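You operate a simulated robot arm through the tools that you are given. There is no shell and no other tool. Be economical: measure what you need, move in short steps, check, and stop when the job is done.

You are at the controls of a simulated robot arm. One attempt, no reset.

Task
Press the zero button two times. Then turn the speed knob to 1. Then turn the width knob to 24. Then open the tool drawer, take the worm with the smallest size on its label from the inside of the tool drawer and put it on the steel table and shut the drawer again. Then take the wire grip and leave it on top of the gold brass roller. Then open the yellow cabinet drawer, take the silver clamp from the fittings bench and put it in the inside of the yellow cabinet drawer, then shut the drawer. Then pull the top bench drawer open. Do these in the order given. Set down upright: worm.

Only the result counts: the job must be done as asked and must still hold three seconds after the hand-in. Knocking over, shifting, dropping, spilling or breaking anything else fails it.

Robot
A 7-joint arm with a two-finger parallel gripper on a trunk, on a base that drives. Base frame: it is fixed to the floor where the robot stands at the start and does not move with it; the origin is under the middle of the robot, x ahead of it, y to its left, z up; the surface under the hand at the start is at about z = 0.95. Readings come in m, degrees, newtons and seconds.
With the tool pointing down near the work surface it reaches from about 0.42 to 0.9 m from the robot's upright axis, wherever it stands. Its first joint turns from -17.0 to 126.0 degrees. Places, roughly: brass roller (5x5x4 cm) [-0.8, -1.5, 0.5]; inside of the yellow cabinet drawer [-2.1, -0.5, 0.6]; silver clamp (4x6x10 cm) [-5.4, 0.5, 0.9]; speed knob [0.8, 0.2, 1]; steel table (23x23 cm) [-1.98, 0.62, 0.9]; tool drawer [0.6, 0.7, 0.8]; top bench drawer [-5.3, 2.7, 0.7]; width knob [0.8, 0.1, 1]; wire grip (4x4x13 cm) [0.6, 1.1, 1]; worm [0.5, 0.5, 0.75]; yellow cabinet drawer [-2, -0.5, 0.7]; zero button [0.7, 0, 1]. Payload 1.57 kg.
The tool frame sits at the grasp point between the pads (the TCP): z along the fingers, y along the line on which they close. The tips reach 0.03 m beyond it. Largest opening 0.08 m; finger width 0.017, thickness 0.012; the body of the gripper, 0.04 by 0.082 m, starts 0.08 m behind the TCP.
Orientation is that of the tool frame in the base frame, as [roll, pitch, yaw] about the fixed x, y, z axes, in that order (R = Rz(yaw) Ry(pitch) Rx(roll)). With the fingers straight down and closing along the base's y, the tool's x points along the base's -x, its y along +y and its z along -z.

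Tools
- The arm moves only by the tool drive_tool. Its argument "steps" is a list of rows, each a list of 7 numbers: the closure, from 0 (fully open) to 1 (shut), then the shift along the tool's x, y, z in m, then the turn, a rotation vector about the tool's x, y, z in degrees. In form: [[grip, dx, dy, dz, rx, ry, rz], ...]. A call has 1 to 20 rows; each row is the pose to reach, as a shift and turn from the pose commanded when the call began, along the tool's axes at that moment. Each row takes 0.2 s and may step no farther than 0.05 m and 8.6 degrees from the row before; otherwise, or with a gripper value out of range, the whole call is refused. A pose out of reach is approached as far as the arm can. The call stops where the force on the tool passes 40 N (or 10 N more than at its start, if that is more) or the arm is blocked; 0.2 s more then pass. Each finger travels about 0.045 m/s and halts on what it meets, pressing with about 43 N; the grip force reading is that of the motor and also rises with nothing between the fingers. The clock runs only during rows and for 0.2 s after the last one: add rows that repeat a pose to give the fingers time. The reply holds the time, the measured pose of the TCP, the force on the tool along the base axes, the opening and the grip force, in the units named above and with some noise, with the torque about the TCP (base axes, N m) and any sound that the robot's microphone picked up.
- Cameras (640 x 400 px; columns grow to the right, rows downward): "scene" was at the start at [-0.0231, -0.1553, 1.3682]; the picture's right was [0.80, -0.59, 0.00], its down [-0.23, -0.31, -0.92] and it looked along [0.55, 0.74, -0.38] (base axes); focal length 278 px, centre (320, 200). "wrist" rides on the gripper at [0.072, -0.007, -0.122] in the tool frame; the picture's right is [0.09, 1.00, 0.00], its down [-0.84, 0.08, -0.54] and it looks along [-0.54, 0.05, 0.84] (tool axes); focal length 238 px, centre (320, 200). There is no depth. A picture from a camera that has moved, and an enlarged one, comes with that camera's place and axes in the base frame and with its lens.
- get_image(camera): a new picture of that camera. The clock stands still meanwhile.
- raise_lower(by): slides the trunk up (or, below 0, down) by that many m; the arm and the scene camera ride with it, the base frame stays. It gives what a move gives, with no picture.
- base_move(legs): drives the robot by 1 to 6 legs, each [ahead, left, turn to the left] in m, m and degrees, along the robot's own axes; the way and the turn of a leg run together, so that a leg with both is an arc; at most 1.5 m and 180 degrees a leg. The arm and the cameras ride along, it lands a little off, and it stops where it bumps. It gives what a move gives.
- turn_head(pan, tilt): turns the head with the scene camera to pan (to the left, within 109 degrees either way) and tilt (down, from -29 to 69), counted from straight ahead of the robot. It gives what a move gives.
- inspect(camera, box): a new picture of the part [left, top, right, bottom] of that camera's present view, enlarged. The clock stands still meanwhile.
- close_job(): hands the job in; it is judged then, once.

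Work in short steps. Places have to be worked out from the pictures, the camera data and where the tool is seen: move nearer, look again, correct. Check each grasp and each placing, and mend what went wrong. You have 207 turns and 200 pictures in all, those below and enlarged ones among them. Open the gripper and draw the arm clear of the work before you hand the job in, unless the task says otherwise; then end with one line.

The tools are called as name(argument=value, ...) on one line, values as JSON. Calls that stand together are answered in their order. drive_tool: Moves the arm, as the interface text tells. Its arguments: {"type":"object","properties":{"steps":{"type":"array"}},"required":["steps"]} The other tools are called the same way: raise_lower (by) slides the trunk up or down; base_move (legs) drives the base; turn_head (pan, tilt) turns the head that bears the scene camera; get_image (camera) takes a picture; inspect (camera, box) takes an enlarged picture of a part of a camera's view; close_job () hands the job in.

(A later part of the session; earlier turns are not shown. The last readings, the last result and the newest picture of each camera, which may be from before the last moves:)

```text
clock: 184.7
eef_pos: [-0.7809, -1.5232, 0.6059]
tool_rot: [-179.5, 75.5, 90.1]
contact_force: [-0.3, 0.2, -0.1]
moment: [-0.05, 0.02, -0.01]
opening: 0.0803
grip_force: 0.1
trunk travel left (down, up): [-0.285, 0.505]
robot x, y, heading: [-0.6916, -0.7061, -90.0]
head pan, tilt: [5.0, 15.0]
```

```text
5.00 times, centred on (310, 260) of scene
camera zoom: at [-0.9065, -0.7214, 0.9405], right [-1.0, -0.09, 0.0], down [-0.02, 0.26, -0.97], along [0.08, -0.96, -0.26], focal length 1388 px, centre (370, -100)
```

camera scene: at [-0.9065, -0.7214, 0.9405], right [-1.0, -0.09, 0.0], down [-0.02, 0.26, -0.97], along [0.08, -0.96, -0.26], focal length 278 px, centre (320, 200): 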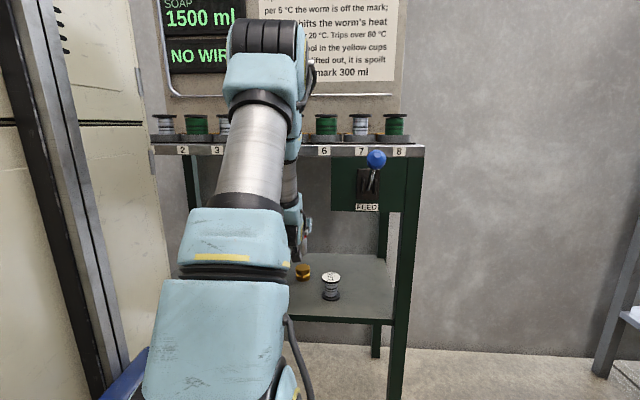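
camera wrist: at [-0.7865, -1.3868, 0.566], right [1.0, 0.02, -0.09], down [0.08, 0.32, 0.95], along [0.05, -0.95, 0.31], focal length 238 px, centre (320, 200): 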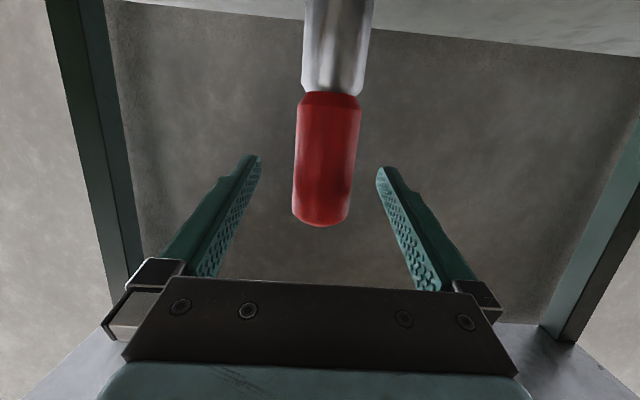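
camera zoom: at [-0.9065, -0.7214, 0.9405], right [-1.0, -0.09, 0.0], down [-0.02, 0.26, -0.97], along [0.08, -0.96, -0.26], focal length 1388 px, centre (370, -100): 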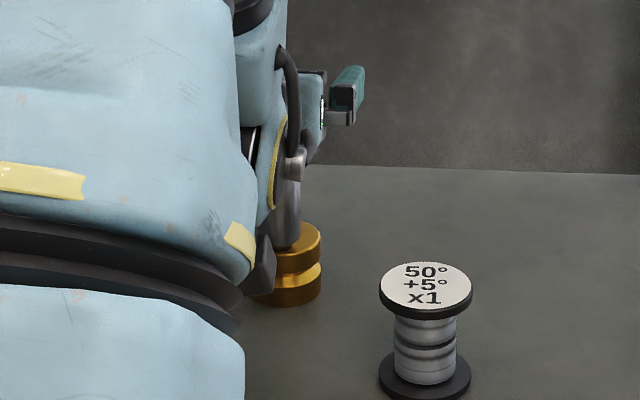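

The grip stands alone on the roller. Retreating straight back.

drive_tool(steps=[[0, 0.005, 0, -0.0194, 0, 0, 0], [0, 0.01, 0, -0.0388, 0, 0, 0], [0, 0.015, 0, -0.058, 0, 0, 0], [0, 0.02, 0, -0.077, 0, 0, 0], [0, 0.025, 0, -0.097, 0, 0, 0]])

base_move(legs=[[-0.3, 0, 0]])

get_image(camera="scene")

get_image(camera="wrist")

```text
clock: 185.9
eef_pos: [-0.7792, -1.4231, 0.6057]
tool_rot: [-179.7, 75.5, 90.1]
contact_force: [0.8, 0.3, -0.1]
moment: [0.01, -0.02, 0.02]
opening: 0.0799
grip_force: 0.0
trunk travel left (down, up): [-0.285, 0.505]
robot x, y, heading: [-0.6856, -0.7075, -89.9]
head pan, tilt: [5.0, 15.0]
```

```text
clock: 187.9
eef_pos: [-0.7818, -1.1245, 0.6055]
tool_rot: [-179.6, 75.5, 90.0]
contact_force: [0.1, 0.2, -0.6]
moment: [-0.03, 0.0, 0.02]
opening: 0.0798
grip_force: 0.0
trunk travel left (down, up): [-0.285, 0.505]
robot x, y, heading: [-0.6874, -0.4118, -90.1]
head pan, tilt: [5.0, 15.0]
```

```text
109 pictures are left
camera scene: at [-0.9064, -0.4228, 0.9405], right [-1.0, -0.09, 0.0], down [-0.02, 0.26, -0.97], along [0.08, -0.96, -0.26], focal length 278 px, centre (320, 200)
```

scene: 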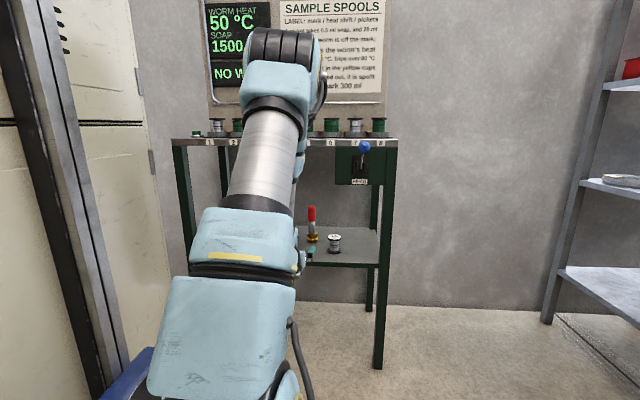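

```text
108 pictures are left
camera wrist: at [-0.7878, -0.9879, 0.566], right [1.0, 0.02, -0.09], down [0.08, 0.32, 0.95], along [0.04, -0.95, 0.31], focal length 238 px, centre (320, 200)
```

wrist: 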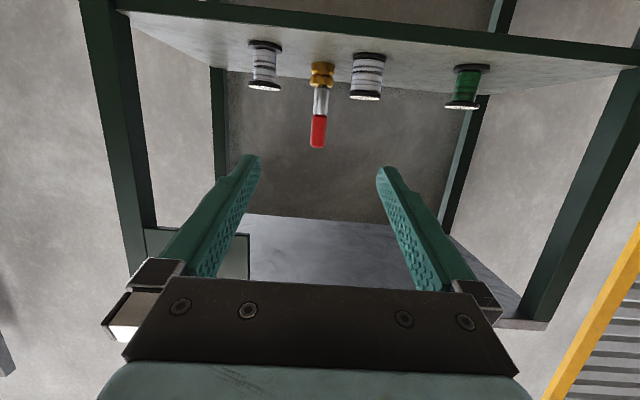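

The grip stands on the gold roller. Next the yellow cabinet, which faces +x with its handle near (−1.78, −0.40, 0.74). Raise the trunk, bring the tool to a 30° tilt, and turn to face it.

raise_lower(by=0.25)

drive_tool(steps=[[0.5, 0, 0, -0.01, 0, 8, 0], [1, 0, 0, -0.02, 0, 16, 0], [1, 0, 0, -0.03, 0, 24, 0], [1, 0, 0, -0.03, 0, 32, 0], [1, 0, 0, -0.03, 0, 40, 0], [1, 0, 0, -0.03, 0, 45, 0]])

base_move(legs=[[0, 0, -90]])

turn_head(pan=8, tilt=25)

get_image(camera="scene")

get_image(camera="wrist")

```text
clock: 190.5
eef_pos: [-0.782, -1.1252, 0.8551]
tool_rot: [-179.7, 75.5, 90.1]
contact_force: [0.3, -0.4, -0.1]
moment: [0.01, -0.01, 0.01]
opening: 0.0799
grip_force: 0.1
trunk travel left (down, up): [-0.535, 0.255]
robot x, y, heading: [-0.6847, -0.4088, -90.1]
head pan, tilt: [5.0, 15.0]
```

```text
clock: 191.9
eef_pos: [-0.7792, -1.0952, 0.8635]
tool_rot: [179.7, 31.4, 89.8]
contact_force: [0.6, 0.3, 0.2]
moment: [0.04, 0.0, 0.01]
opening: 0.0
grip_force: 21.6
trunk travel left (down, up): [-0.535, 0.255]
robot x, y, heading: [-0.6876, -0.4092, -90.5]
head pan, tilt: [5.0, 15.0]
```

```text
clock: 196.1
eef_pos: [-1.3718, -0.3252, 0.8629]
tool_rot: [179.8, 31.6, 0.4]
contact_force: [-0.9, -0.7, -0.3]
moment: [-0.01, 0.02, 0.0]
opening: 0.0
grip_force: 22.1
trunk travel left (down, up): [-0.535, 0.255]
robot x, y, heading: [-0.6909, -0.4081, -179.6]
head pan, tilt: [5.0, 15.0]
```

```text
clock: 196.8
eef_pos: [-1.3731, -0.3252, 0.863]
tool_rot: [179.7, 31.6, 0.4]
contact_force: [0.1, 0.2, -0.1]
moment: [0.0, 0.0, -0.01]
opening: 0.0
grip_force: 21.2
trunk travel left (down, up): [-0.535, 0.255]
robot x, y, heading: [-0.6861, -0.4146, -179.3]
head pan, tilt: [8.0, 25.0]
```

```text
107 pictures are left
camera scene: at [-0.6979, -0.193, 1.1743], right [-0.15, 0.99, 0.0], down [0.42, 0.06, -0.91], along [-0.9, -0.13, -0.42], focal length 278 px, centre (320, 200)
```

scene: 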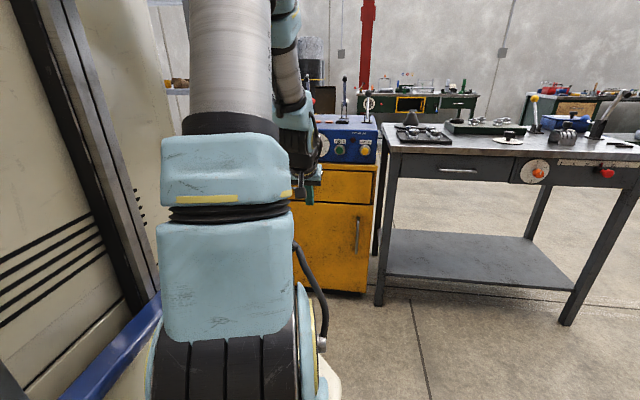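

```text
106 pictures are left
camera wrist: at [-1.2482, -0.316, 0.9287], right [0.09, -1.0, -0.04], down [-0.43, -0.08, 0.9], along [-0.9, -0.06, -0.43], focal length 238 px, centre (320, 200)
```

wrist: 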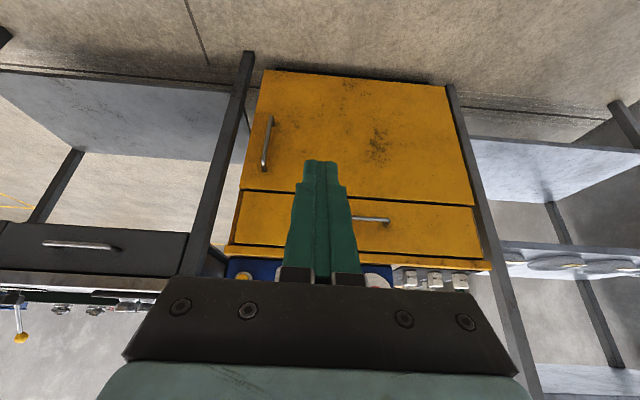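

The drawer handle is partly behind the finger. I'll shift the hand sideways for a clear look and a second viewpoint.

drive_tool(steps=[[1, 0, -0.04, 0, 0, 0, 0], [1, 0, -0.08, 0, 0, 0, 0], [1, 0, -0.08, 0, 0, 0, 0]])

inspect(camera="wrist", box=[260, 130, 500, 280])

drive_tool(steps=[[1, 0, 0.045, -0.01, 0, 0, 0], [1, 0, 0.09, -0.02, 0, 0, 0], [1, 0, 0.135, -0.03, 0, 0, 0], [1, 0, 0.18, -0.04, 0, 0, 0], [1, 0, 0.225, -0.05, 0, 0, 0], [1, 0, 0.27, -0.06, 0, 0, 0], [1, 0, 0.3, -0.06, 0, 0, 0], [1, 0, 0.3, -0.06, 0, 0, 0]])

inspect(camera="wrist", box=[160, 130, 400, 280])

```text
clock: 197.6
eef_pos: [-1.3739, -0.2445, 0.8631]
tool_rot: [179.7, 31.6, 0.4]
contact_force: [-0.3, -0.2, -0.4]
moment: [0.01, 0.0, -0.02]
opening: 0.0
grip_force: 21.1
trunk travel left (down, up): [-0.535, 0.255]
robot x, y, heading: [-0.6876, -0.4096, -179.5]
head pan, tilt: [8.0, 25.0]
```

```text
2.67 times, centred on (380, 205) of wrist
camera zoom: at [-1.2492, -0.2361, 0.9285], right [0.09, -1.0, -0.04], down [-0.43, -0.08, 0.9], along [-0.9, -0.06, -0.43], focal length 636 px, centre (160, 187)
```

zoom: 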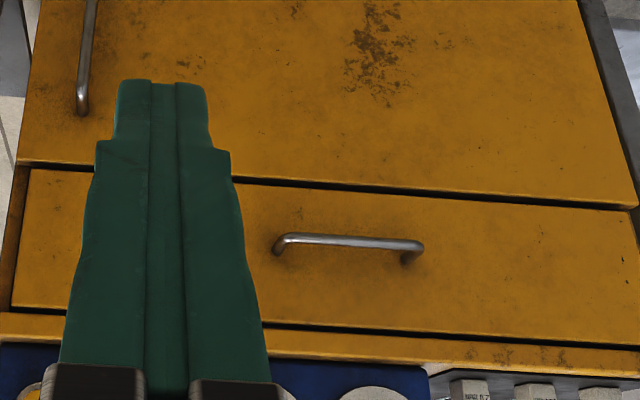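

```text
clock: 199.4
eef_pos: [-1.34, -0.5438, 0.9156]
tool_rot: [179.8, 31.7, 0.4]
contact_force: [0.5, -0.6, -0.1]
moment: [0.02, 0.03, 0.01]
opening: 0.0
grip_force: 21.7
trunk travel left (down, up): [-0.535, 0.255]
robot x, y, heading: [-0.6873, -0.4104, -179.4]
head pan, tilt: [8.0, 25.0]
```

```text
2.67 times, centred on (280, 205) of wrist
camera zoom: at [-1.2156, -0.5361, 0.9808], right [0.09, -1.0, -0.04], down [-0.43, -0.08, 0.9], along [-0.9, -0.06, -0.43], focal length 636 px, centre (427, 187)
```

zoom: 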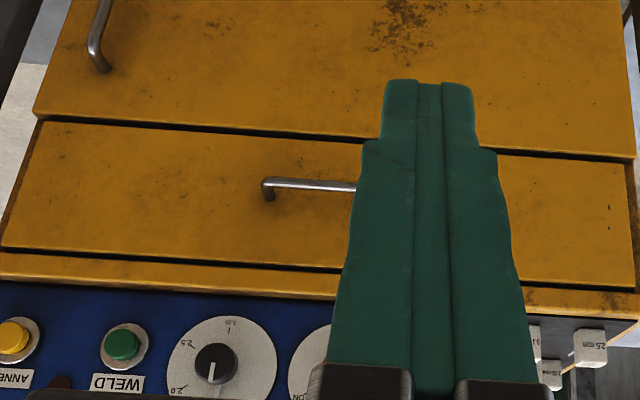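

Triangulated: handle bar at x≈−1.847, z≈0.689, y from −0.405 to −0.55, standing off ~4 cm. I'll drive 0.34 m closer.

base_move(legs=[[0.34, 0, -0.5]])

```text
clock: 201.7
eef_pos: [-1.681, -0.539, 0.9141]
tool_rot: [179.7, 31.6, -0.3]
contact_force: [0.3, 0.5, -0.1]
moment: [0.02, -0.04, 0.01]
opening: 0.0003
grip_force: 21.2
trunk travel left (down, up): [-0.535, 0.255]
robot x, y, heading: [-1.0254, -0.4114, -179.9]
head pan, tilt: [8.0, 25.0]
```

Moving to the pre-hook point above and behind the bar.

drive_tool(steps=[[1, -0.007, -0.012, 0.035, 0, 0, 0], [1, -0.014, -0.024, 0.07, 0, 0, 0], [1, -0.021, -0.036, 0.105, 0, 0, 0], [1, -0.028, -0.048, 0.14, 0, 0, 0], [1, -0.035, -0.06, 0.175, 0, 0, 0], [1, -0.042, -0.062, 0.2038, 0, 0, 0], [1, -0.042, -0.062, 0.2038, 0, 0, 0]])

get_image(camera="wrist")

```text
clock: 203.2
eef_pos: [-1.8244, -0.4781, 0.7628]
tool_rot: [179.7, 31.6, -0.2]
contact_force: [0.1, -0.1, -0.6]
moment: [-0.01, -0.04, 0.01]
opening: 0.0
grip_force: 21.2
trunk travel left (down, up): [-0.535, 0.255]
robot x, y, heading: [-1.0289, -0.4138, -180.1]
head pan, tilt: [8.0, 25.0]
```

```text
103 pictures are left
camera wrist: at [-1.6999, -0.4702, 0.8289], right [0.08, -1.0, -0.04], down [-0.43, -0.07, 0.9], along [-0.9, -0.05, -0.43], focal length 238 px, centre (320, 200)
```

wrist: 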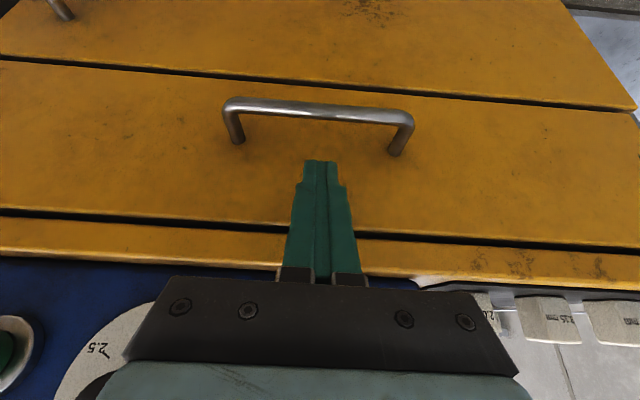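

Geometry matches the earlier hook. Shift 8 mm away from the face and insert behind the bar.

drive_tool(steps=[[1, 0.008, 0, 0.015, 0, 0, 0], [1, 0.008, 0, 0.03, 0, 0, 0], [1, 0.008, 0, 0.04, 0, 0, 0], [1, 0.008, 0, 0.05, 0, 0, 0], [1, 0.008, 0, 0.058, 0, 0, 0], [1, 0.008, 0, 0.065, 0, 0, 0]])

get_image(camera="wrist")

```text
clock: 204.7
eef_pos: [-1.8489, -0.4796, 0.7031]
tool_rot: [179.7, 31.4, 0.0]
contact_force: [30.4, 1.7, 13.0]
moment: [0.0, -0.38, 0.04]
opening: 0.0002
grip_force: 21.6
trunk travel left (down, up): [-0.535, 0.255]
robot x, y, heading: [-1.0246, -0.415, -180.1]
head pan, tilt: [8.0, 25.0]
```

```text
102 pictures are left
camera wrist: at [-1.724, -0.4725, 0.7696], right [0.08, -1.0, -0.04], down [-0.43, -0.07, 0.9], along [-0.9, -0.05, -0.44], focal length 238 px, centre (320, 200)
```

wrist: 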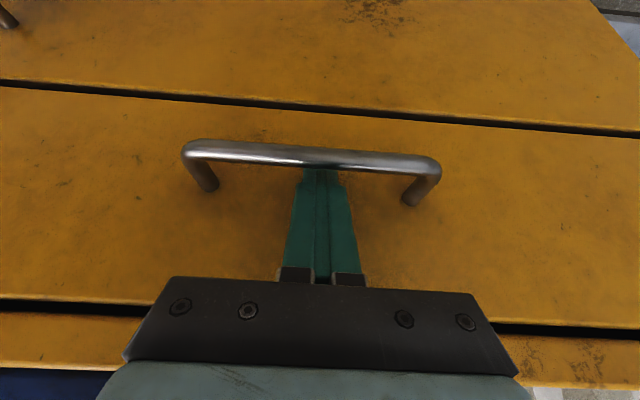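

The tip is behind the bar, touching the face lightly. Now pulling in +x.

drive_tool(steps=[[1, 0.0128, 0, -0.0079, 0, 0, 0], [1, 0.0255, 0, -0.0158, 0, 0, 0], [1, 0.0425, 0, -0.026, 0, 0, 0], [1, 0.0596, 0, -0.037, 0, 0, 0], [1, 0.0766, 0, -0.047, 0, 0, 0]])

get_image(camera="wrist")

```text
clock: 205.8
eef_pos: [-1.7613, -0.4801, 0.7022]
tool_rot: [179.7, 31.6, -0.1]
contact_force: [-0.7, 0.1, -0.8]
moment: [-0.01, 0.01, -0.02]
opening: 0.0
grip_force: 21.1
trunk travel left (down, up): [-0.535, 0.255]
robot x, y, heading: [-1.0273, -0.4115, -180.1]
head pan, tilt: [8.0, 25.0]
```

```text
101 pictures are left
camera wrist: at [-1.6369, -0.4717, 0.7686], right [0.08, -1.0, -0.04], down [-0.43, -0.07, 0.9], along [-0.9, -0.05, -0.43], focal length 238 px, centre (320, 200)
```

wrist: 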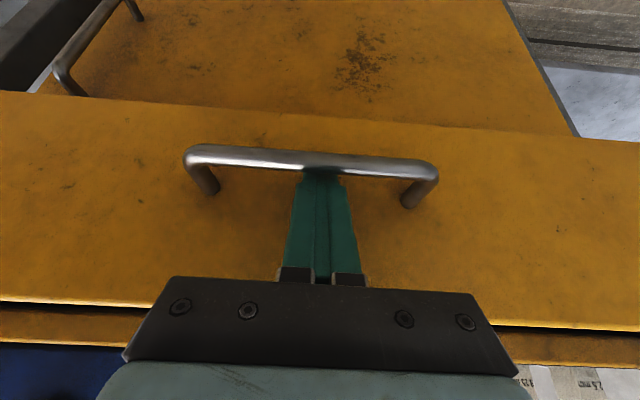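

It's opening. Continue pulling 16 cm.

drive_tool(steps=[[1, 0.017, 0, -0.0105, 0, 0, 0], [1, 0.034, 0, -0.021, 0, 0, 0], [1, 0.051, 0, -0.0315, 0, 0, 0], [1, 0.068, 0, -0.042, 0, 0, 0], [1, 0.085, 0, -0.0525, 0, 0, 0], [1, 0.102, 0, -0.063, 0, 0, 0], [1, 0.119, 0, -0.0735, 0, 0, 0], [1, 0.136, 0, -0.084, 0, 0, 0]])

get_image(camera="wrist")

```text
clock: 207.7
eef_pos: [-1.6006, -0.4792, 0.7042]
tool_rot: [179.7, 31.5, -0.3]
contact_force: [-0.3, 0.8, -1.2]
moment: [0.01, 0.01, -0.02]
opening: 0.0
grip_force: 20.8
trunk travel left (down, up): [-0.535, 0.255]
robot x, y, heading: [-1.0285, -0.4083, -180.0]
head pan, tilt: [8.0, 25.0]
```

```text
100 pictures are left
camera wrist: at [-1.4765, -0.472, 0.7698], right [0.08, -1.0, -0.04], down [-0.43, -0.07, 0.9], along [-0.9, -0.05, -0.43], focal length 238 px, centre (320, 200)
```

wrist: 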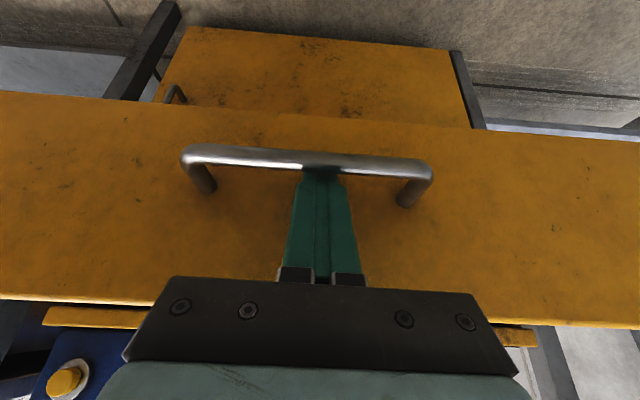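

Open about 24 cm. Unhook, rise, and straighten to look inside.

drive_tool(steps=[[1, -0.005, 0, 0.001, 0, 0, 0], [1, -0.005, 0, -0.03, 0, 0, 0], [1, -0.005, 0, -0.07, 0, 0, 0], [1, -0.03, 0, -0.11, 0, 0, 0], [1, -0.055, 0, -0.15, 0, 5, 0], [1, -0.085, 0, -0.185, 0, 10, 0], [1, -0.115, 0, -0.22, 0, 15, 0], [1, -0.145, 0, -0.255, 0, 20, 0], [1, -0.17, 0, -0.28, 0, 25, 0], [1, -0.17, 0, -0.28, 0, 31, 0]])

get_image(camera="wrist")

```text
clock: 209.8
eef_pos: [-1.5998, -0.4775, 1.0307]
tool_rot: [179.8, 0.5, 0.1]
contact_force: [0.9, -0.5, 0.5]
moment: [0.02, 0.03, 0.01]
opening: 0.0
grip_force: 21.2
trunk travel left (down, up): [-0.535, 0.255]
robot x, y, heading: [-1.0253, -0.4101, -180.0]
head pan, tilt: [8.0, 25.0]
```

```text
99 pictures are left
camera wrist: at [-1.527, -0.4693, 1.152], right [0.09, -1.0, 0.0], down [-0.83, -0.08, 0.55], along [-0.55, -0.05, -0.84], focal length 238 px, centre (320, 200)
```

wrist: 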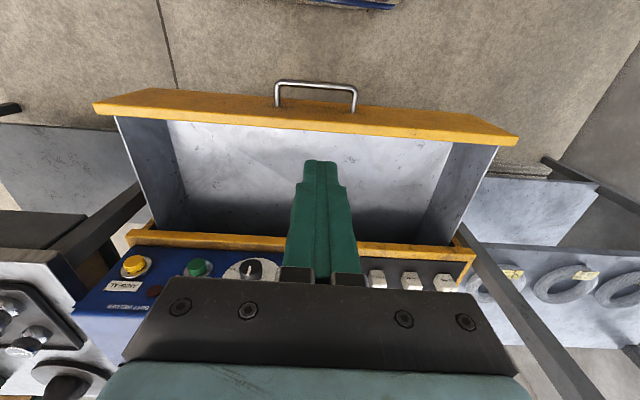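

The drawer is open and empty. Now to the clamp: strafe right past the grey table, and look along the way toward −x.

base_move(legs=[[0.05, 0, 0], [0, -1.5, 0], [0, -0.45, 0]])

turn_head(pan=-12, tilt=15)

get_image(camera="scene")

```text
clock: 220.2
eef_pos: [-1.6588, 1.4837, 1.0307]
tool_rot: [179.8, 0.6, 0.3]
contact_force: [-0.2, 0.3, -0.3]
moment: [0.0, 0.0, -0.03]
opening: 0.0
grip_force: 21.1
trunk travel left (down, up): [-0.535, 0.255]
robot x, y, heading: [-1.0842, 1.5547, -179.6]
head pan, tilt: [8.0, 25.0]
```

```text
clock: 221.0
eef_pos: [-1.6585, 1.4846, 1.0308]
tool_rot: [179.9, 0.6, 0.2]
contact_force: [-0.4, -0.1, -0.5]
moment: [-0.02, -0.01, -0.01]
opening: 0.0
grip_force: 21.2
trunk travel left (down, up): [-0.535, 0.255]
robot x, y, heading: [-1.0876, 1.5529, -179.9]
head pan, tilt: [-12.0, 15.0]
```

```text
98 pictures are left
camera scene: at [-1.0967, 1.8018, 1.1905], right [0.2, 0.98, 0.0], down [0.25, -0.05, -0.97], along [-0.95, 0.19, -0.26], focal length 278 px, centre (320, 200)
```

scene: 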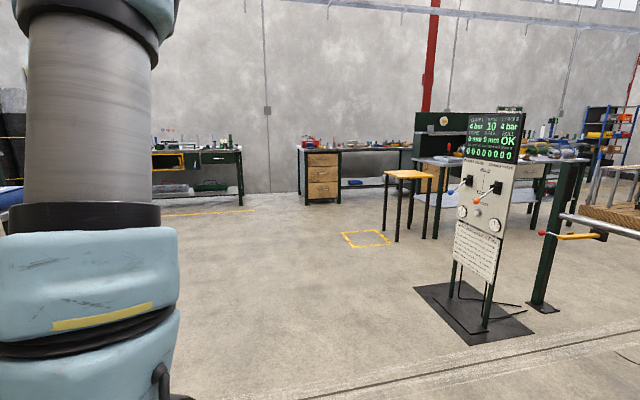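

The floor ahead is clear. Drive 2.8 m forward, then look at the fittings bench.

base_move(legs=[[1.5, 0, 0], [1.3, 0, 0], [0, 0.8, 0]])

turn_head(pan=-10, tilt=20)

get_image(camera="scene")

get_image(camera="wrist")

```text
clock: 238.5
eef_pos: [-4.4651, 0.6564, 1.0294]
tool_rot: [179.8, 0.6, 0.4]
contact_force: [0.1, -0.1, -0.4]
moment: [-0.01, 0.01, 0.03]
opening: 0.0001
grip_force: 21.2
trunk travel left (down, up): [-0.535, 0.255]
robot x, y, heading: [-3.8938, 0.7262, -179.6]
head pan, tilt: [-12.0, 15.0]
```

```text
clock: 239.2
eef_pos: [-4.4661, 0.6561, 1.0305]
tool_rot: [179.8, 0.6, 0.4]
contact_force: [-0.4, 0.7, -0.6]
moment: [0.0, -0.02, -0.02]
opening: 0.0
grip_force: 21.1
trunk travel left (down, up): [-0.535, 0.255]
robot x, y, heading: [-3.8902, 0.7215, -179.7]
head pan, tilt: [-10.0, 20.0]
```

```text
97 pictures are left
camera scene: at [-3.9042, 0.9719, 1.1824], right [0.17, 0.99, 0.0], down [0.34, -0.06, -0.94], along [-0.93, 0.16, -0.34], focal length 278 px, centre (320, 200)
```

scene: 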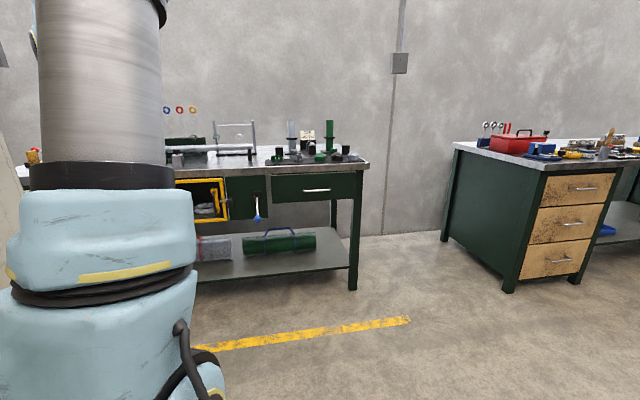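

```text
96 pictures are left
camera wrist: at [-4.3927, 0.665, 1.1513], right [0.1, -1.0, 0.0], down [-0.83, -0.08, 0.55], along [-0.55, -0.06, -0.83], focal length 238 px, centre (320, 200)
```

wrist: 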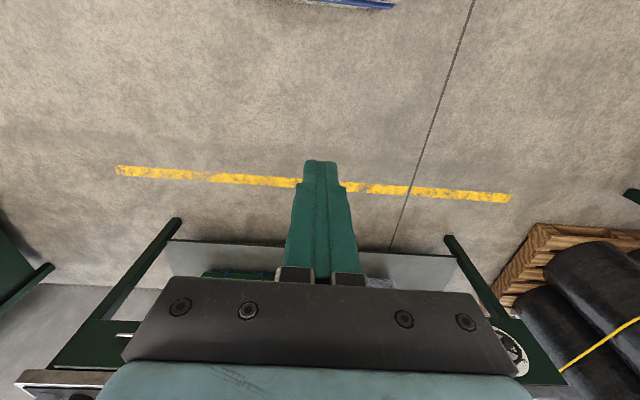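

inspect(camera="scene", box=[160, 100, 380, 237])

```text
2.91 times, centred on (270, 168) of scene
camera zoom: at [-3.9042, 0.9719, 1.1824], right [0.17, 0.99, 0.0], down [0.34, -0.06, -0.94], along [-0.93, 0.16, -0.34], focal length 808 px, centre (466, 292)
```

zoom: 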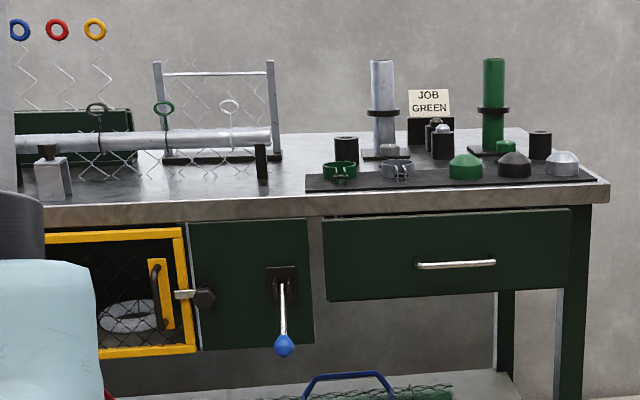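

The silver clamp is at the left end beside the bar rack, about (−5.3, 0.5). Raise the trunk and approach to use the wrist camera.

raise_lower(by=0.2)

base_move(legs=[[0.55, 0.1, 0]])

get_image(camera="wrist")

```text
clock: 241.4
eef_pos: [-4.4639, 0.6565, 1.2301]
tool_rot: [179.8, 0.6, 0.4]
contact_force: [0.2, -0.4, 0.2]
moment: [-0.03, -0.02, -0.02]
opening: 0.0
grip_force: 21.5
trunk travel left (down, up): [-0.735, 0.055]
robot x, y, heading: [-3.894, 0.7258, -179.6]
head pan, tilt: [-10.0, 20.0]
```

```text
clock: 244.6
eef_pos: [-5.0158, 0.5502, 1.231]
tool_rot: [179.8, 0.5, 0.6]
contact_force: [0.3, -0.6, 0.1]
moment: [0.02, -0.01, -0.01]
opening: 0.0
grip_force: 21.6
trunk travel left (down, up): [-0.735, 0.055]
robot x, y, heading: [-4.4417, 0.6222, -179.5]
head pan, tilt: [-10.0, 20.0]
```

```text
94 pictures are left
camera wrist: at [-4.9437, 0.5586, 1.3513], right [0.1, -0.99, 0.0], down [-0.83, -0.08, 0.55], along [-0.55, -0.06, -0.83], focal length 238 px, centre (320, 200)
```

wrist: 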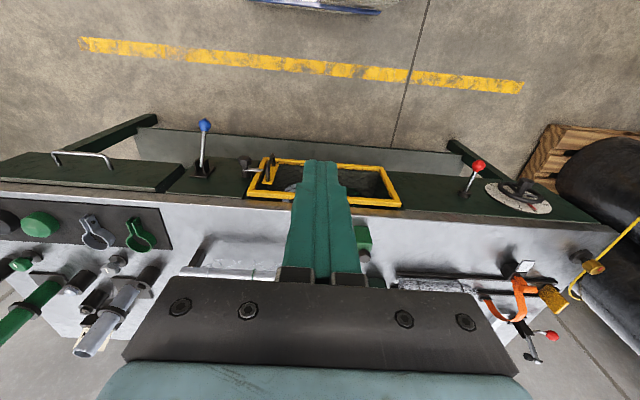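

The closed fingers hide the spot. Opening them and shifting sideways for a look.

drive_tool(steps=[[0.5, 0, -0.04, 0, 0, 0, 0], [0, 0, -0.07, 0, 0, 0, 0], [0, 0, -0.07, 0, 0, 0, 0], [0, 0, -0.07, 0, 0, 0, 0]])

get_image(camera="wrist")

```text
clock: 245.6
eef_pos: [-5.0168, 0.6208, 1.2315]
tool_rot: [179.8, 0.6, 0.6]
contact_force: [0.5, 1.3, -0.2]
moment: [-0.04, -0.01, 0.0]
opening: 0.0801
grip_force: 0.1
trunk travel left (down, up): [-0.735, 0.055]
robot x, y, heading: [-4.4434, 0.6205, -179.6]
head pan, tilt: [-10.0, 20.0]
```

```text
93 pictures are left
camera wrist: at [-4.9447, 0.6289, 1.3517], right [0.1, -0.99, 0.0], down [-0.83, -0.08, 0.55], along [-0.55, -0.06, -0.83], focal length 238 px, centre (320, 200)
```

wrist: 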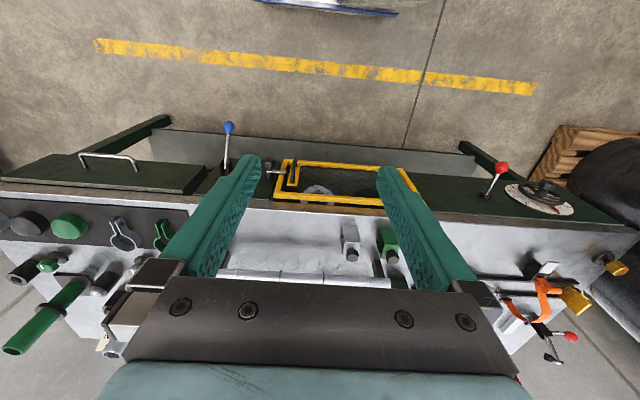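

inspect(camera="wrist", box=[300, 190, 460, 290])

```text
4.00 times, centred on (380, 240) of wrist
camera zoom: at [-4.9447, 0.6289, 1.3517], right [0.1, -0.99, 0.0], down [-0.83, -0.08, 0.55], along [-0.55, -0.06, -0.83], focal length 953 px, centre (80, 40)
```

zoom: 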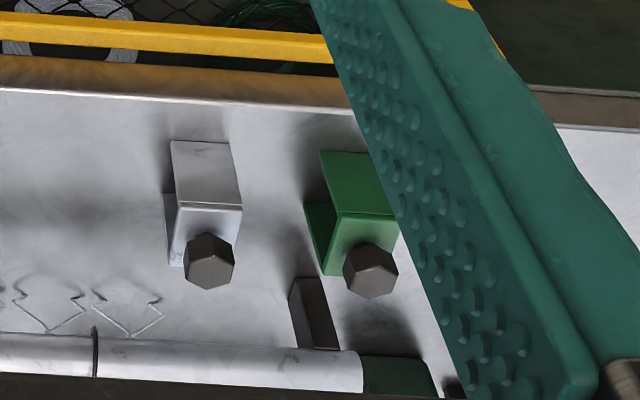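

The silver clamp (C-block with a dark hex bolt on top) stands next to a green one. Moving in for a closer, centred view.

drive_tool(steps=[[0, -0.03, 0.03, 0.01, 0, 0, 0], [0, -0.06, 0.06, 0.02, 0, 0, 0], [0, -0.09, 0.09, 0.04, 0, 0, 0], [0, -0.12, 0.1, 0.06, 0, 0, 0], [0, -0.12, 0.1, 0.06, 0, 0, 0]])

get_image(camera="wrist")

```text
clock: 246.8
eef_pos: [-5.1382, 0.5177, 1.1729]
tool_rot: [179.8, 0.6, 0.7]
contact_force: [0.0, 0.1, -0.3]
moment: [0.0, 0.01, 0.01]
opening: 0.0799
grip_force: 0.1
trunk travel left (down, up): [-0.735, 0.055]
robot x, y, heading: [-4.4455, 0.622, -179.4]
head pan, tilt: [-10.0, 20.0]
```

```text
91 pictures are left
camera wrist: at [-5.0651, 0.526, 1.2929], right [0.1, -0.99, 0.0], down [-0.83, -0.08, 0.55], along [-0.55, -0.06, -0.83], focal length 238 px, centre (320, 200)
```

wrist: 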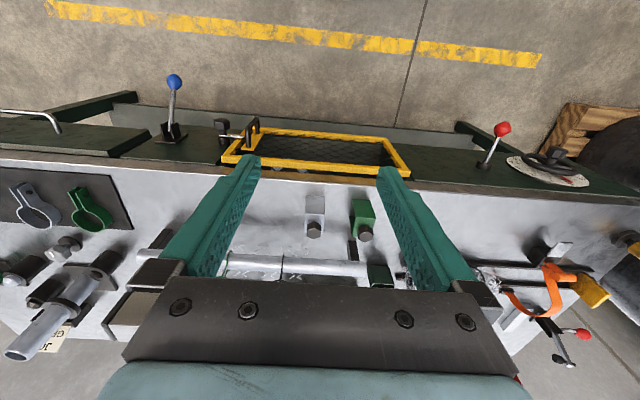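

inspect(camera="wrist", box=[260, 170, 380, 270])

```text
4.00 times, centred on (320, 220) of wrist
camera zoom: at [-5.0651, 0.526, 1.2929], right [0.1, -0.99, 0.0], down [-0.83, -0.08, 0.55], along [-0.55, -0.06, -0.83], focal length 953 px, centre (320, 120)
```

zoom: 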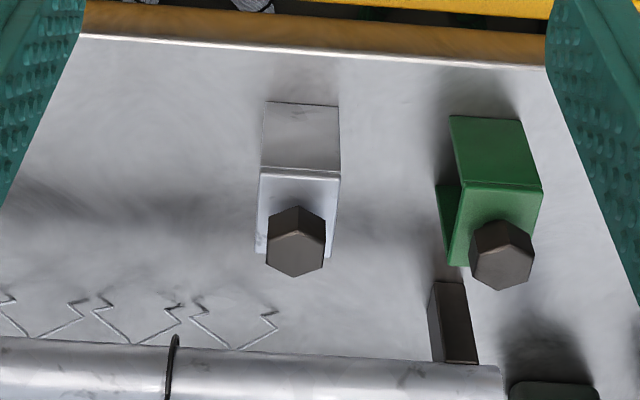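

Silver clamp located: block from x −5.34 to −5.41, y≈0.505 (4 cm wide), top z≈0.912, bolt top z≈0.944. Drive 12 cm closer and hover.

base_move(legs=[[0.12, 0, 0]])

drive_tool(steps=[[0.1, -0.03, 0.004, 0.03, 0, 0, 0], [0.2, -0.06, 0.008, 0.06, 0, 0, 0], [0.2, -0.09, 0.0127, 0.09, 0, 0, 0], [0.2, -0.112, 0.0127, 0.12, 0, 0, 0], [0.2, -0.112, 0.0127, 0.15, 0, 0, 0], [0.2, -0.112, 0.0127, 0.15, 0, 0, 0]])

get_image(camera="wrist")

```text
clock: 248.0
eef_pos: [-5.2564, 0.5163, 1.1728]
tool_rot: [179.8, 0.6, 0.7]
contact_force: [-0.2, -0.7, 0.8]
moment: [0.05, 0.03, -0.01]
opening: 0.08
grip_force: 0.1
trunk travel left (down, up): [-0.735, 0.055]
robot x, y, heading: [-4.5621, 0.6187, -179.3]
head pan, tilt: [-10.0, 20.0]
```

```text
clock: 249.4
eef_pos: [-5.3696, 0.5015, 1.0251]
tool_rot: [179.7, 0.5, 0.6]
contact_force: [-0.3, 0.1, 0.2]
moment: [-0.01, 0.0, 0.02]
opening: 0.0642
grip_force: 0.0
trunk travel left (down, up): [-0.735, 0.055]
robot x, y, heading: [-4.5677, 0.6209, -179.5]
head pan, tilt: [-10.0, 20.0]
```

```text
89 pictures are left
camera wrist: at [-5.2975, 0.5098, 1.1446], right [0.1, -0.99, 0.0], down [-0.83, -0.08, 0.55], along [-0.55, -0.06, -0.83], focal length 238 px, centre (320, 200)
```

wrist: 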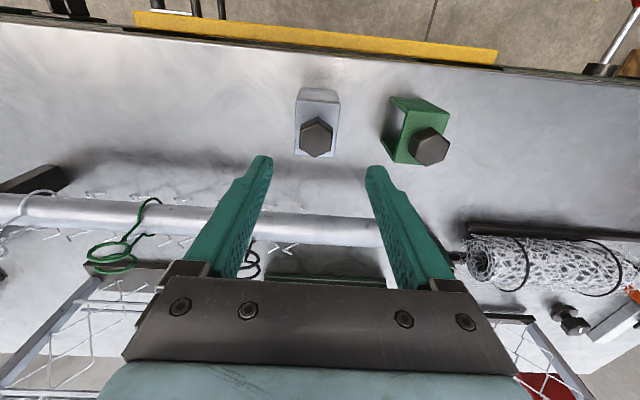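

Aligned. Descending so the fingers straddle the block, then closing.

drive_tool(steps=[[0.2, 0, -0.003, 0.03, 0, 0, 0], [0.2, 0, -0.003, 0.06, 0, 0, 0], [0.2, 0, -0.003, 0.085, 0, 0, 0], [0.2, 0, -0.003, 0.1, 0, 0, 0], [0.2, 0, -0.003, 0.108, 0, 0, 0]])

get_image(camera="wrist")

```text
clock: 250.6
eef_pos: [-5.371, 0.5036, 0.9151]
tool_rot: [179.8, 0.6, 0.6]
contact_force: [0.2, 0.2, -0.2]
moment: [-0.01, 0.02, 0.0]
opening: 0.064
grip_force: 0.1
trunk travel left (down, up): [-0.735, 0.055]
robot x, y, heading: [-4.5605, 0.619, -179.5]
head pan, tilt: [-10.0, 20.0]
```

```text
88 pictures are left
camera wrist: at [-5.2984, 0.5128, 1.0362], right [0.1, -0.99, 0.0], down [-0.83, -0.08, 0.55], along [-0.55, -0.06, -0.83], focal length 238 px, centre (320, 200)
```

wrist: 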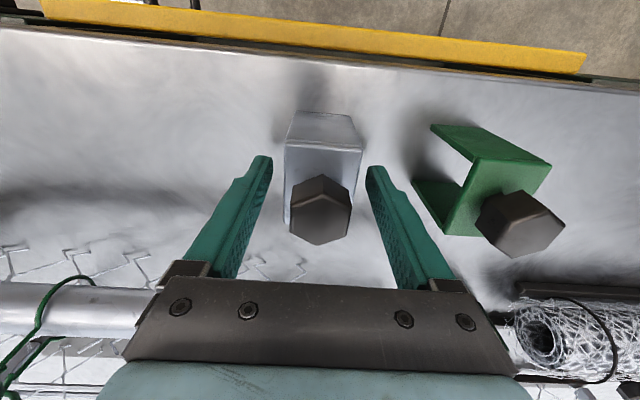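

Block is between the fingers. Closing.

drive_tool(steps=[[0.5, 0, 0, 0, 0, 0, 0], [0.8, 0, 0, 0, 0, 0, 0], [1, 0, 0, 0, 0, 0, 0], [1, 0, 0, 0, 0, 0, 0], [1, 0, 0, 0, 0, 0, 0], [1, 0, 0, -0.02, 0, 0, 0], [1, 0, 0, -0.05, 0, 0, 0], [1, 0, 0, -0.08, 0, 0, 0], [1, 0, 0, -0.08, 0, 0, 0]])

get_image(camera="wrist")

```text
clock: 252.6
eef_pos: [-5.3719, 0.5046, 0.9951]
tool_rot: [179.9, 0.6, 0.7]
contact_force: [0.4, 0.6, -1.4]
moment: [0.03, 0.02, -0.03]
opening: 0.0392
grip_force: 43.3
trunk travel left (down, up): [-0.735, 0.055]
robot x, y, heading: [-4.5633, 0.6166, -179.5]
head pan, tilt: [-10.0, 20.0]
```

```text
87 pictures are left
camera wrist: at [-5.2983, 0.5137, 1.1166], right [0.1, -0.99, 0.0], down [-0.83, -0.08, 0.55], along [-0.55, -0.06, -0.84], focal length 238 px, centre (320, 200)
```

wrist: 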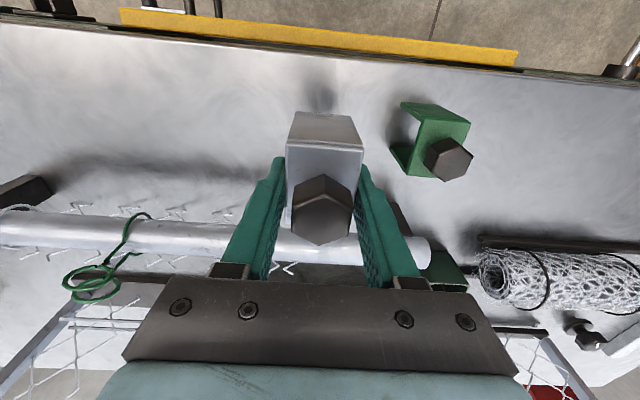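

Clamp held. Lift, retract, and drive back along the known clear path.

drive_tool(steps=[[1, 0, 0, -0.04, 0, 0, 0], [1, 0.02, 0, -0.08, 0, 0, 0], [1, 0.05, 0, -0.12, 0, 0, 0], [1, 0.09, 0, -0.15, 0, 0, 0], [1, 0.13, 0, -0.17, 0, 0, 0], [1, 0.17, 0, -0.17, 0, 0, 0], [1, 0.2, 0, -0.17, 0, 0, 0]])

base_move(legs=[[-0.67, 0, 0], [0, -0.9, 0], [-1.5, 0, 0], [-1.35, 0, 0], [0, 0.9, 0], [0, 1.05, 0]])

get_image(camera="wrist")

```text
clock: 254.2
eef_pos: [-5.169, 0.5077, 1.1636]
tool_rot: [179.8, 0.6, 0.6]
contact_force: [-0.8, 0.6, -2.3]
moment: [-0.01, -0.02, -0.02]
opening: 0.0394
grip_force: 42.7
trunk travel left (down, up): [-0.735, 0.055]
robot x, y, heading: [-4.5668, 0.6179, -179.5]
head pan, tilt: [-10.0, 20.0]
```

```text
clock: 284.9
eef_pos: [-1.6245, -0.4971, 1.1637]
tool_rot: [179.8, 0.6, 1.7]
contact_force: [0.1, -0.2, -1.3]
moment: [-0.03, 0.04, -0.01]
opening: 0.0392
grip_force: 42.6
trunk travel left (down, up): [-0.735, 0.055]
robot x, y, heading: [-1.0201, -0.3762, -178.4]
head pan, tilt: [-10.0, 20.0]
```

```text
86 pictures are left
camera wrist: at [-1.5524, -0.4881, 1.285], right [0.12, -0.99, 0.0], down [-0.83, -0.1, 0.55], along [-0.55, -0.07, -0.83], focal length 238 px, centre (320, 200)
```

wrist: 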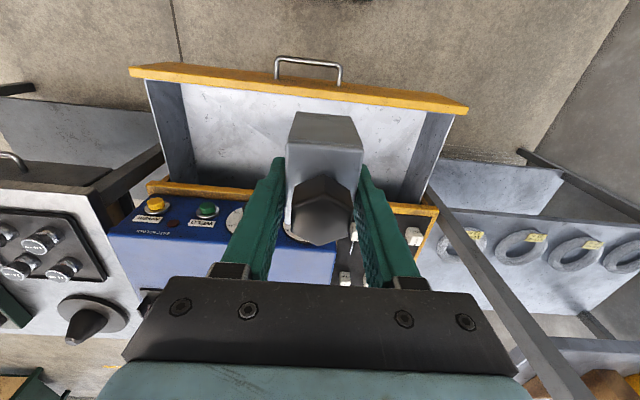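

Back at the open drawer. Opening spans x −1.67 to −1.88, centre y≈−0.477. Lower the trunk and position the clamp above the middle.

raise_lower(by=-0.22)

drive_tool(steps=[[1, -0.04, -0.007, 0, 0, 0, 0], [1, -0.08, -0.014, 0, 0, 0, 0], [1, -0.12, -0.02, 0, 0, 0, 0], [1, -0.157, -0.024, 0, 0, 0, 0], [1, -0.157, -0.024, 0.04, 0, 0, 0], [1, -0.157, -0.024, 0.07, 0, 0, 0], [1, -0.157, -0.024, 0.07, 0, 0, 0]])

get_image(camera="wrist")

```text
clock: 287.3
eef_pos: [-1.6244, -0.4975, 0.9446]
tool_rot: [179.8, 0.6, 1.8]
contact_force: [0.1, 0.3, -1.9]
moment: [0.02, 0.01, 0.01]
opening: 0.0392
grip_force: 42.9
trunk travel left (down, up): [-0.515, 0.275]
robot x, y, heading: [-1.021, -0.376, -178.1]
head pan, tilt: [-10.0, 20.0]
```

```text
clock: 288.9
eef_pos: [-1.7834, -0.4794, 0.8761]
tool_rot: [179.8, 0.6, 1.6]
contact_force: [0.2, -0.5, -1.3]
moment: [0.0, -0.01, 0.01]
opening: 0.0392
grip_force: 43.2
trunk travel left (down, up): [-0.515, 0.275]
robot x, y, heading: [-1.0208, -0.3791, -178.3]
head pan, tilt: [-10.0, 20.0]
```

```text
85 pictures are left
camera wrist: at [-1.7101, -0.4692, 0.9961], right [0.12, -0.99, 0.0], down [-0.83, -0.1, 0.55], along [-0.55, -0.07, -0.83], focal length 238 px, centre (320, 200)
```

wrist: 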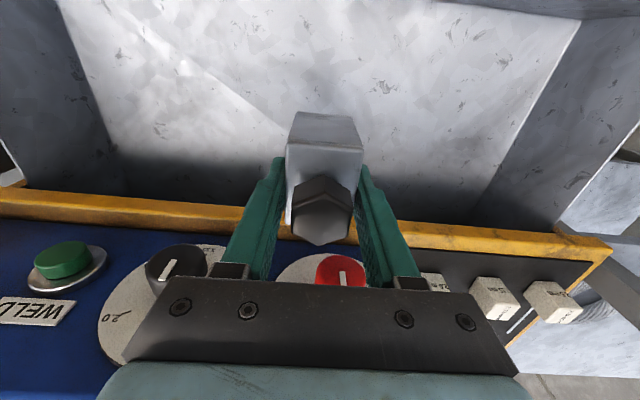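

Room is adequate. Descending into the drawer, watching force.

drive_tool(steps=[[1, 0.006, 0, 0.04, 0, 0, 0], [1, 0.006, 0, 0.08, 0, 0, 0], [1, 0.006, 0, 0.12, 0, 0, 0], [1, 0.006, 0, 0.15, 0, 0, 0], [1, 0.006, 0, 0.17, 0, 0, 0], [1, 0.006, 0, 0.17, 0, 0, 0]])

get_image(camera="wrist")

```text
clock: 290.3
eef_pos: [-1.7795, -0.4799, 0.7055]
tool_rot: [179.8, 0.6, 1.7]
contact_force: [0.0, 0.0, -1.7]
moment: [-0.01, 0.01, -0.01]
opening: 0.0394
grip_force: 42.9
trunk travel left (down, up): [-0.515, 0.275]
robot x, y, heading: [-1.0233, -0.3764, -178.4]
head pan, tilt: [-10.0, 20.0]
```

```text
84 pictures are left
camera wrist: at [-1.7061, -0.4702, 0.8262], right [0.12, -0.99, 0.0], down [-0.83, -0.1, 0.55], along [-0.55, -0.07, -0.83], focal length 238 px, centre (320, 200)
```

wrist: 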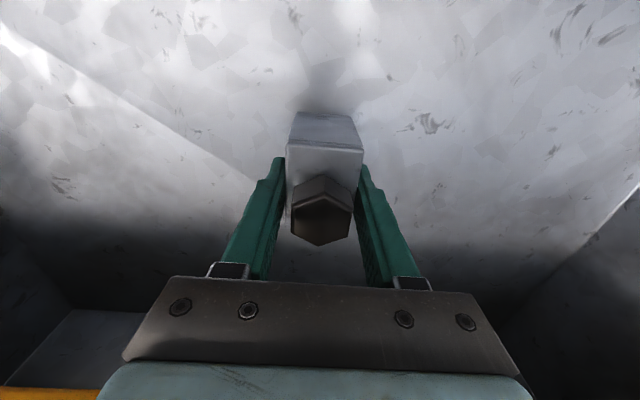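

Still free. Continuing down until contact.

drive_tool(steps=[[1, 0, 0, 0.01, 0, 0, 0], [1, 0, 0, 0.02, 0, 0, 0], [1, 0, 0, 0.028, 0, 0, 0], [1, 0, 0, 0.036, 0, 0, 0], [1, 0, 0, 0.042, 0, 0, 0], [1, 0, 0, 0.048, 0, 0, 0], [1, 0, 0, 0.054, 0, 0, 0], [1, 0, 0, 0.06, 0, 0, 0]])

```text
clock: 291.9
eef_pos: [-1.7803, -0.4799, 0.6553]
tool_rot: [179.7, 0.8, 1.7]
contact_force: [-2.0, 0.4, 12.1]
moment: [0.37, -0.11, 0.01]
opening: 0.0396
grip_force: 42.8
trunk travel left (down, up): [-0.515, 0.275]
robot x, y, heading: [-1.0216, -0.3762, -178.2]
head pan, tilt: [-10.0, 20.0]
stopped in row 8: the force on the tool passed its limit at 61 N (the readings are from after the stop); the commanded pose is now the measured one
```

Clamp is on the drawer floor. Release and lift out.

drive_tool(steps=[[1, 0, 0, -0.002, 0, 0, 0], [0.6, 0, 0, -0.002, 0, 0, 0], [0.2, 0, 0, -0.002, 0, 0, 0], [0.1, 0, 0, -0.002, 0, 0, 0], [0.1, 0, 0, -0.002, 0, 0, 0], [0.1, 0, 0, -0.04, 0, 0, 0], [0.1, 0, 0, -0.08, 0, 0, 0], [0.1, 0, 0, -0.12, 0, 0, 0], [0.1, 0, 0, -0.16, 0, 0, 0], [0.3, 0, 0, -0.2, 0, 0, 0], [0.3, 0, 0, -0.24, 0, 0, 0]])

get_image(camera="wrist")

```text
clock: 294.3
eef_pos: [-1.7757, -0.4782, 0.8931]
tool_rot: [179.8, 0.6, 1.7]
contact_force: [-0.5, 0.1, 0.0]
moment: [-0.03, -0.01, -0.01]
opening: 0.056
grip_force: 0.1
trunk travel left (down, up): [-0.515, 0.275]
robot x, y, heading: [-1.02, -0.3744, -178.1]
head pan, tilt: [-10.0, 20.0]
```

```text
83 pictures are left
camera wrist: at [-1.7036, -0.4686, 1.0141], right [0.12, -0.99, 0.0], down [-0.83, -0.1, 0.55], along [-0.55, -0.07, -0.83], focal length 238 px, centre (320, 200)
```

wrist: 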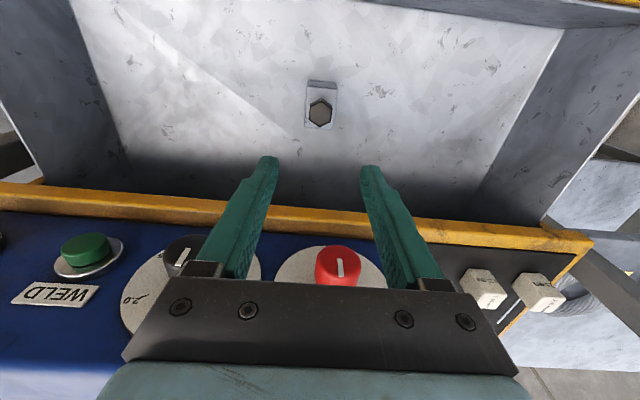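

Clamp sits in the drawer. Now to close it: pull the hand back over the front, back the base up, then tilt and come down before the handle.

drive_tool(steps=[[0.6, 0.04, 0, 0, 0, 0, 0], [1, 0.08, 0, 0, 0, 0, 0], [1, 0.12, 0, 0, 0, 0, 0], [1, 0.16, 0, 0, 0, 0, 0], [1, 0.19, 0, 0, 0, 0, 0]])

base_move(legs=[[-0.16, 0, -1.7]])

drive_tool(steps=[[1, -0.01, 0, 0, 0, -7.5, 0], [1, -0.02, 0, 0, 0, -15, 0], [1, -0.03, 0, 0, 0, -22.5, 0], [1, -0.04, 0, 0, 0, -30, 0], [1, -0.04, 0, 0, 0, -30, 0]])

get_image(camera="wrist")

```text
clock: 295.5
eef_pos: [-1.5869, -0.4726, 0.8906]
tool_rot: [179.7, 0.6, 1.7]
contact_force: [-0.1, 0.2, -0.3]
moment: [0.01, -0.01, -0.01]
opening: 0.0
grip_force: 21.3
trunk travel left (down, up): [-0.515, 0.275]
robot x, y, heading: [-1.0209, -0.371, -178.5]
head pan, tilt: [-10.0, 20.0]
```

```text
clock: 296.9
eef_pos: [-1.4297, -0.4553, 0.8914]
tool_rot: [179.6, 0.6, 0.0]
contact_force: [-0.4, 0.0, 1.1]
moment: [0.02, 0.0, -0.01]
opening: 0.0
grip_force: 21.0
trunk travel left (down, up): [-0.515, 0.275]
robot x, y, heading: [-0.8603, -0.372, -179.7]
head pan, tilt: [-10.0, 20.0]
```

```text
clock: 298.1
eef_pos: [-1.4723, -0.4518, 0.8902]
tool_rot: [179.5, 30.6, -0.3]
contact_force: [0.1, -1.8, 0.4]
moment: [0.01, 0.01, 0.01]
opening: 0.0
grip_force: 21.2
trunk travel left (down, up): [-0.515, 0.275]
robot x, y, heading: [-0.8589, -0.3677, -180.0]
head pan, tilt: [-10.0, 20.0]
```

```text
82 pictures are left
camera wrist: at [-1.3485, -0.4451, 0.9592], right [0.08, -1.0, -0.04], down [-0.44, -0.07, 0.89], along [-0.89, -0.05, -0.45], focal length 238 px, centre (320, 200)
```

wrist: 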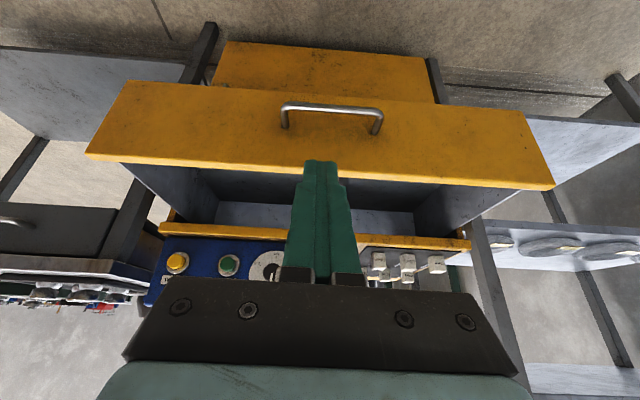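

Bar at (−1.59, −0.47, 0.689). Descend to just in front of it.

drive_tool(steps=[[1, 0.007, 0.004, 0.042, 0, 0, 0], [1, 0.014, 0.008, 0.084, 0, 0, 0], [1, 0.021, 0.012, 0.126, 0, 0, 0], [1, 0.028, 0.016, 0.168, 0, 0, 0], [1, 0.0364, 0.02, 0.211, 0, 0, 0], [1, 0.0364, 0.02, 0.211, 0, 0, 0]])

get_image(camera="wrist")

```text
clock: 299.5
eef_pos: [-1.5465, -0.4758, 0.691]
tool_rot: [179.7, 30.6, -0.1]
contact_force: [0.4, -0.1, -1.0]
moment: [-0.02, -0.02, -0.02]
opening: 0.0
grip_force: 21.2
trunk travel left (down, up): [-0.515, 0.275]
robot x, y, heading: [-0.8611, -0.3732, -179.7]
head pan, tilt: [-10.0, 20.0]
```

```text
81 pictures are left
camera wrist: at [-1.4224, -0.4689, 0.7594], right [0.08, -1.0, -0.04], down [-0.44, -0.07, 0.89], along [-0.89, -0.05, -0.45], focal length 238 px, centre (320, 200)
```

wrist: 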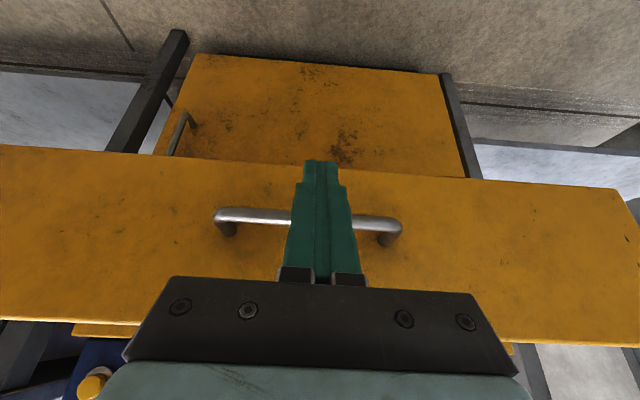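

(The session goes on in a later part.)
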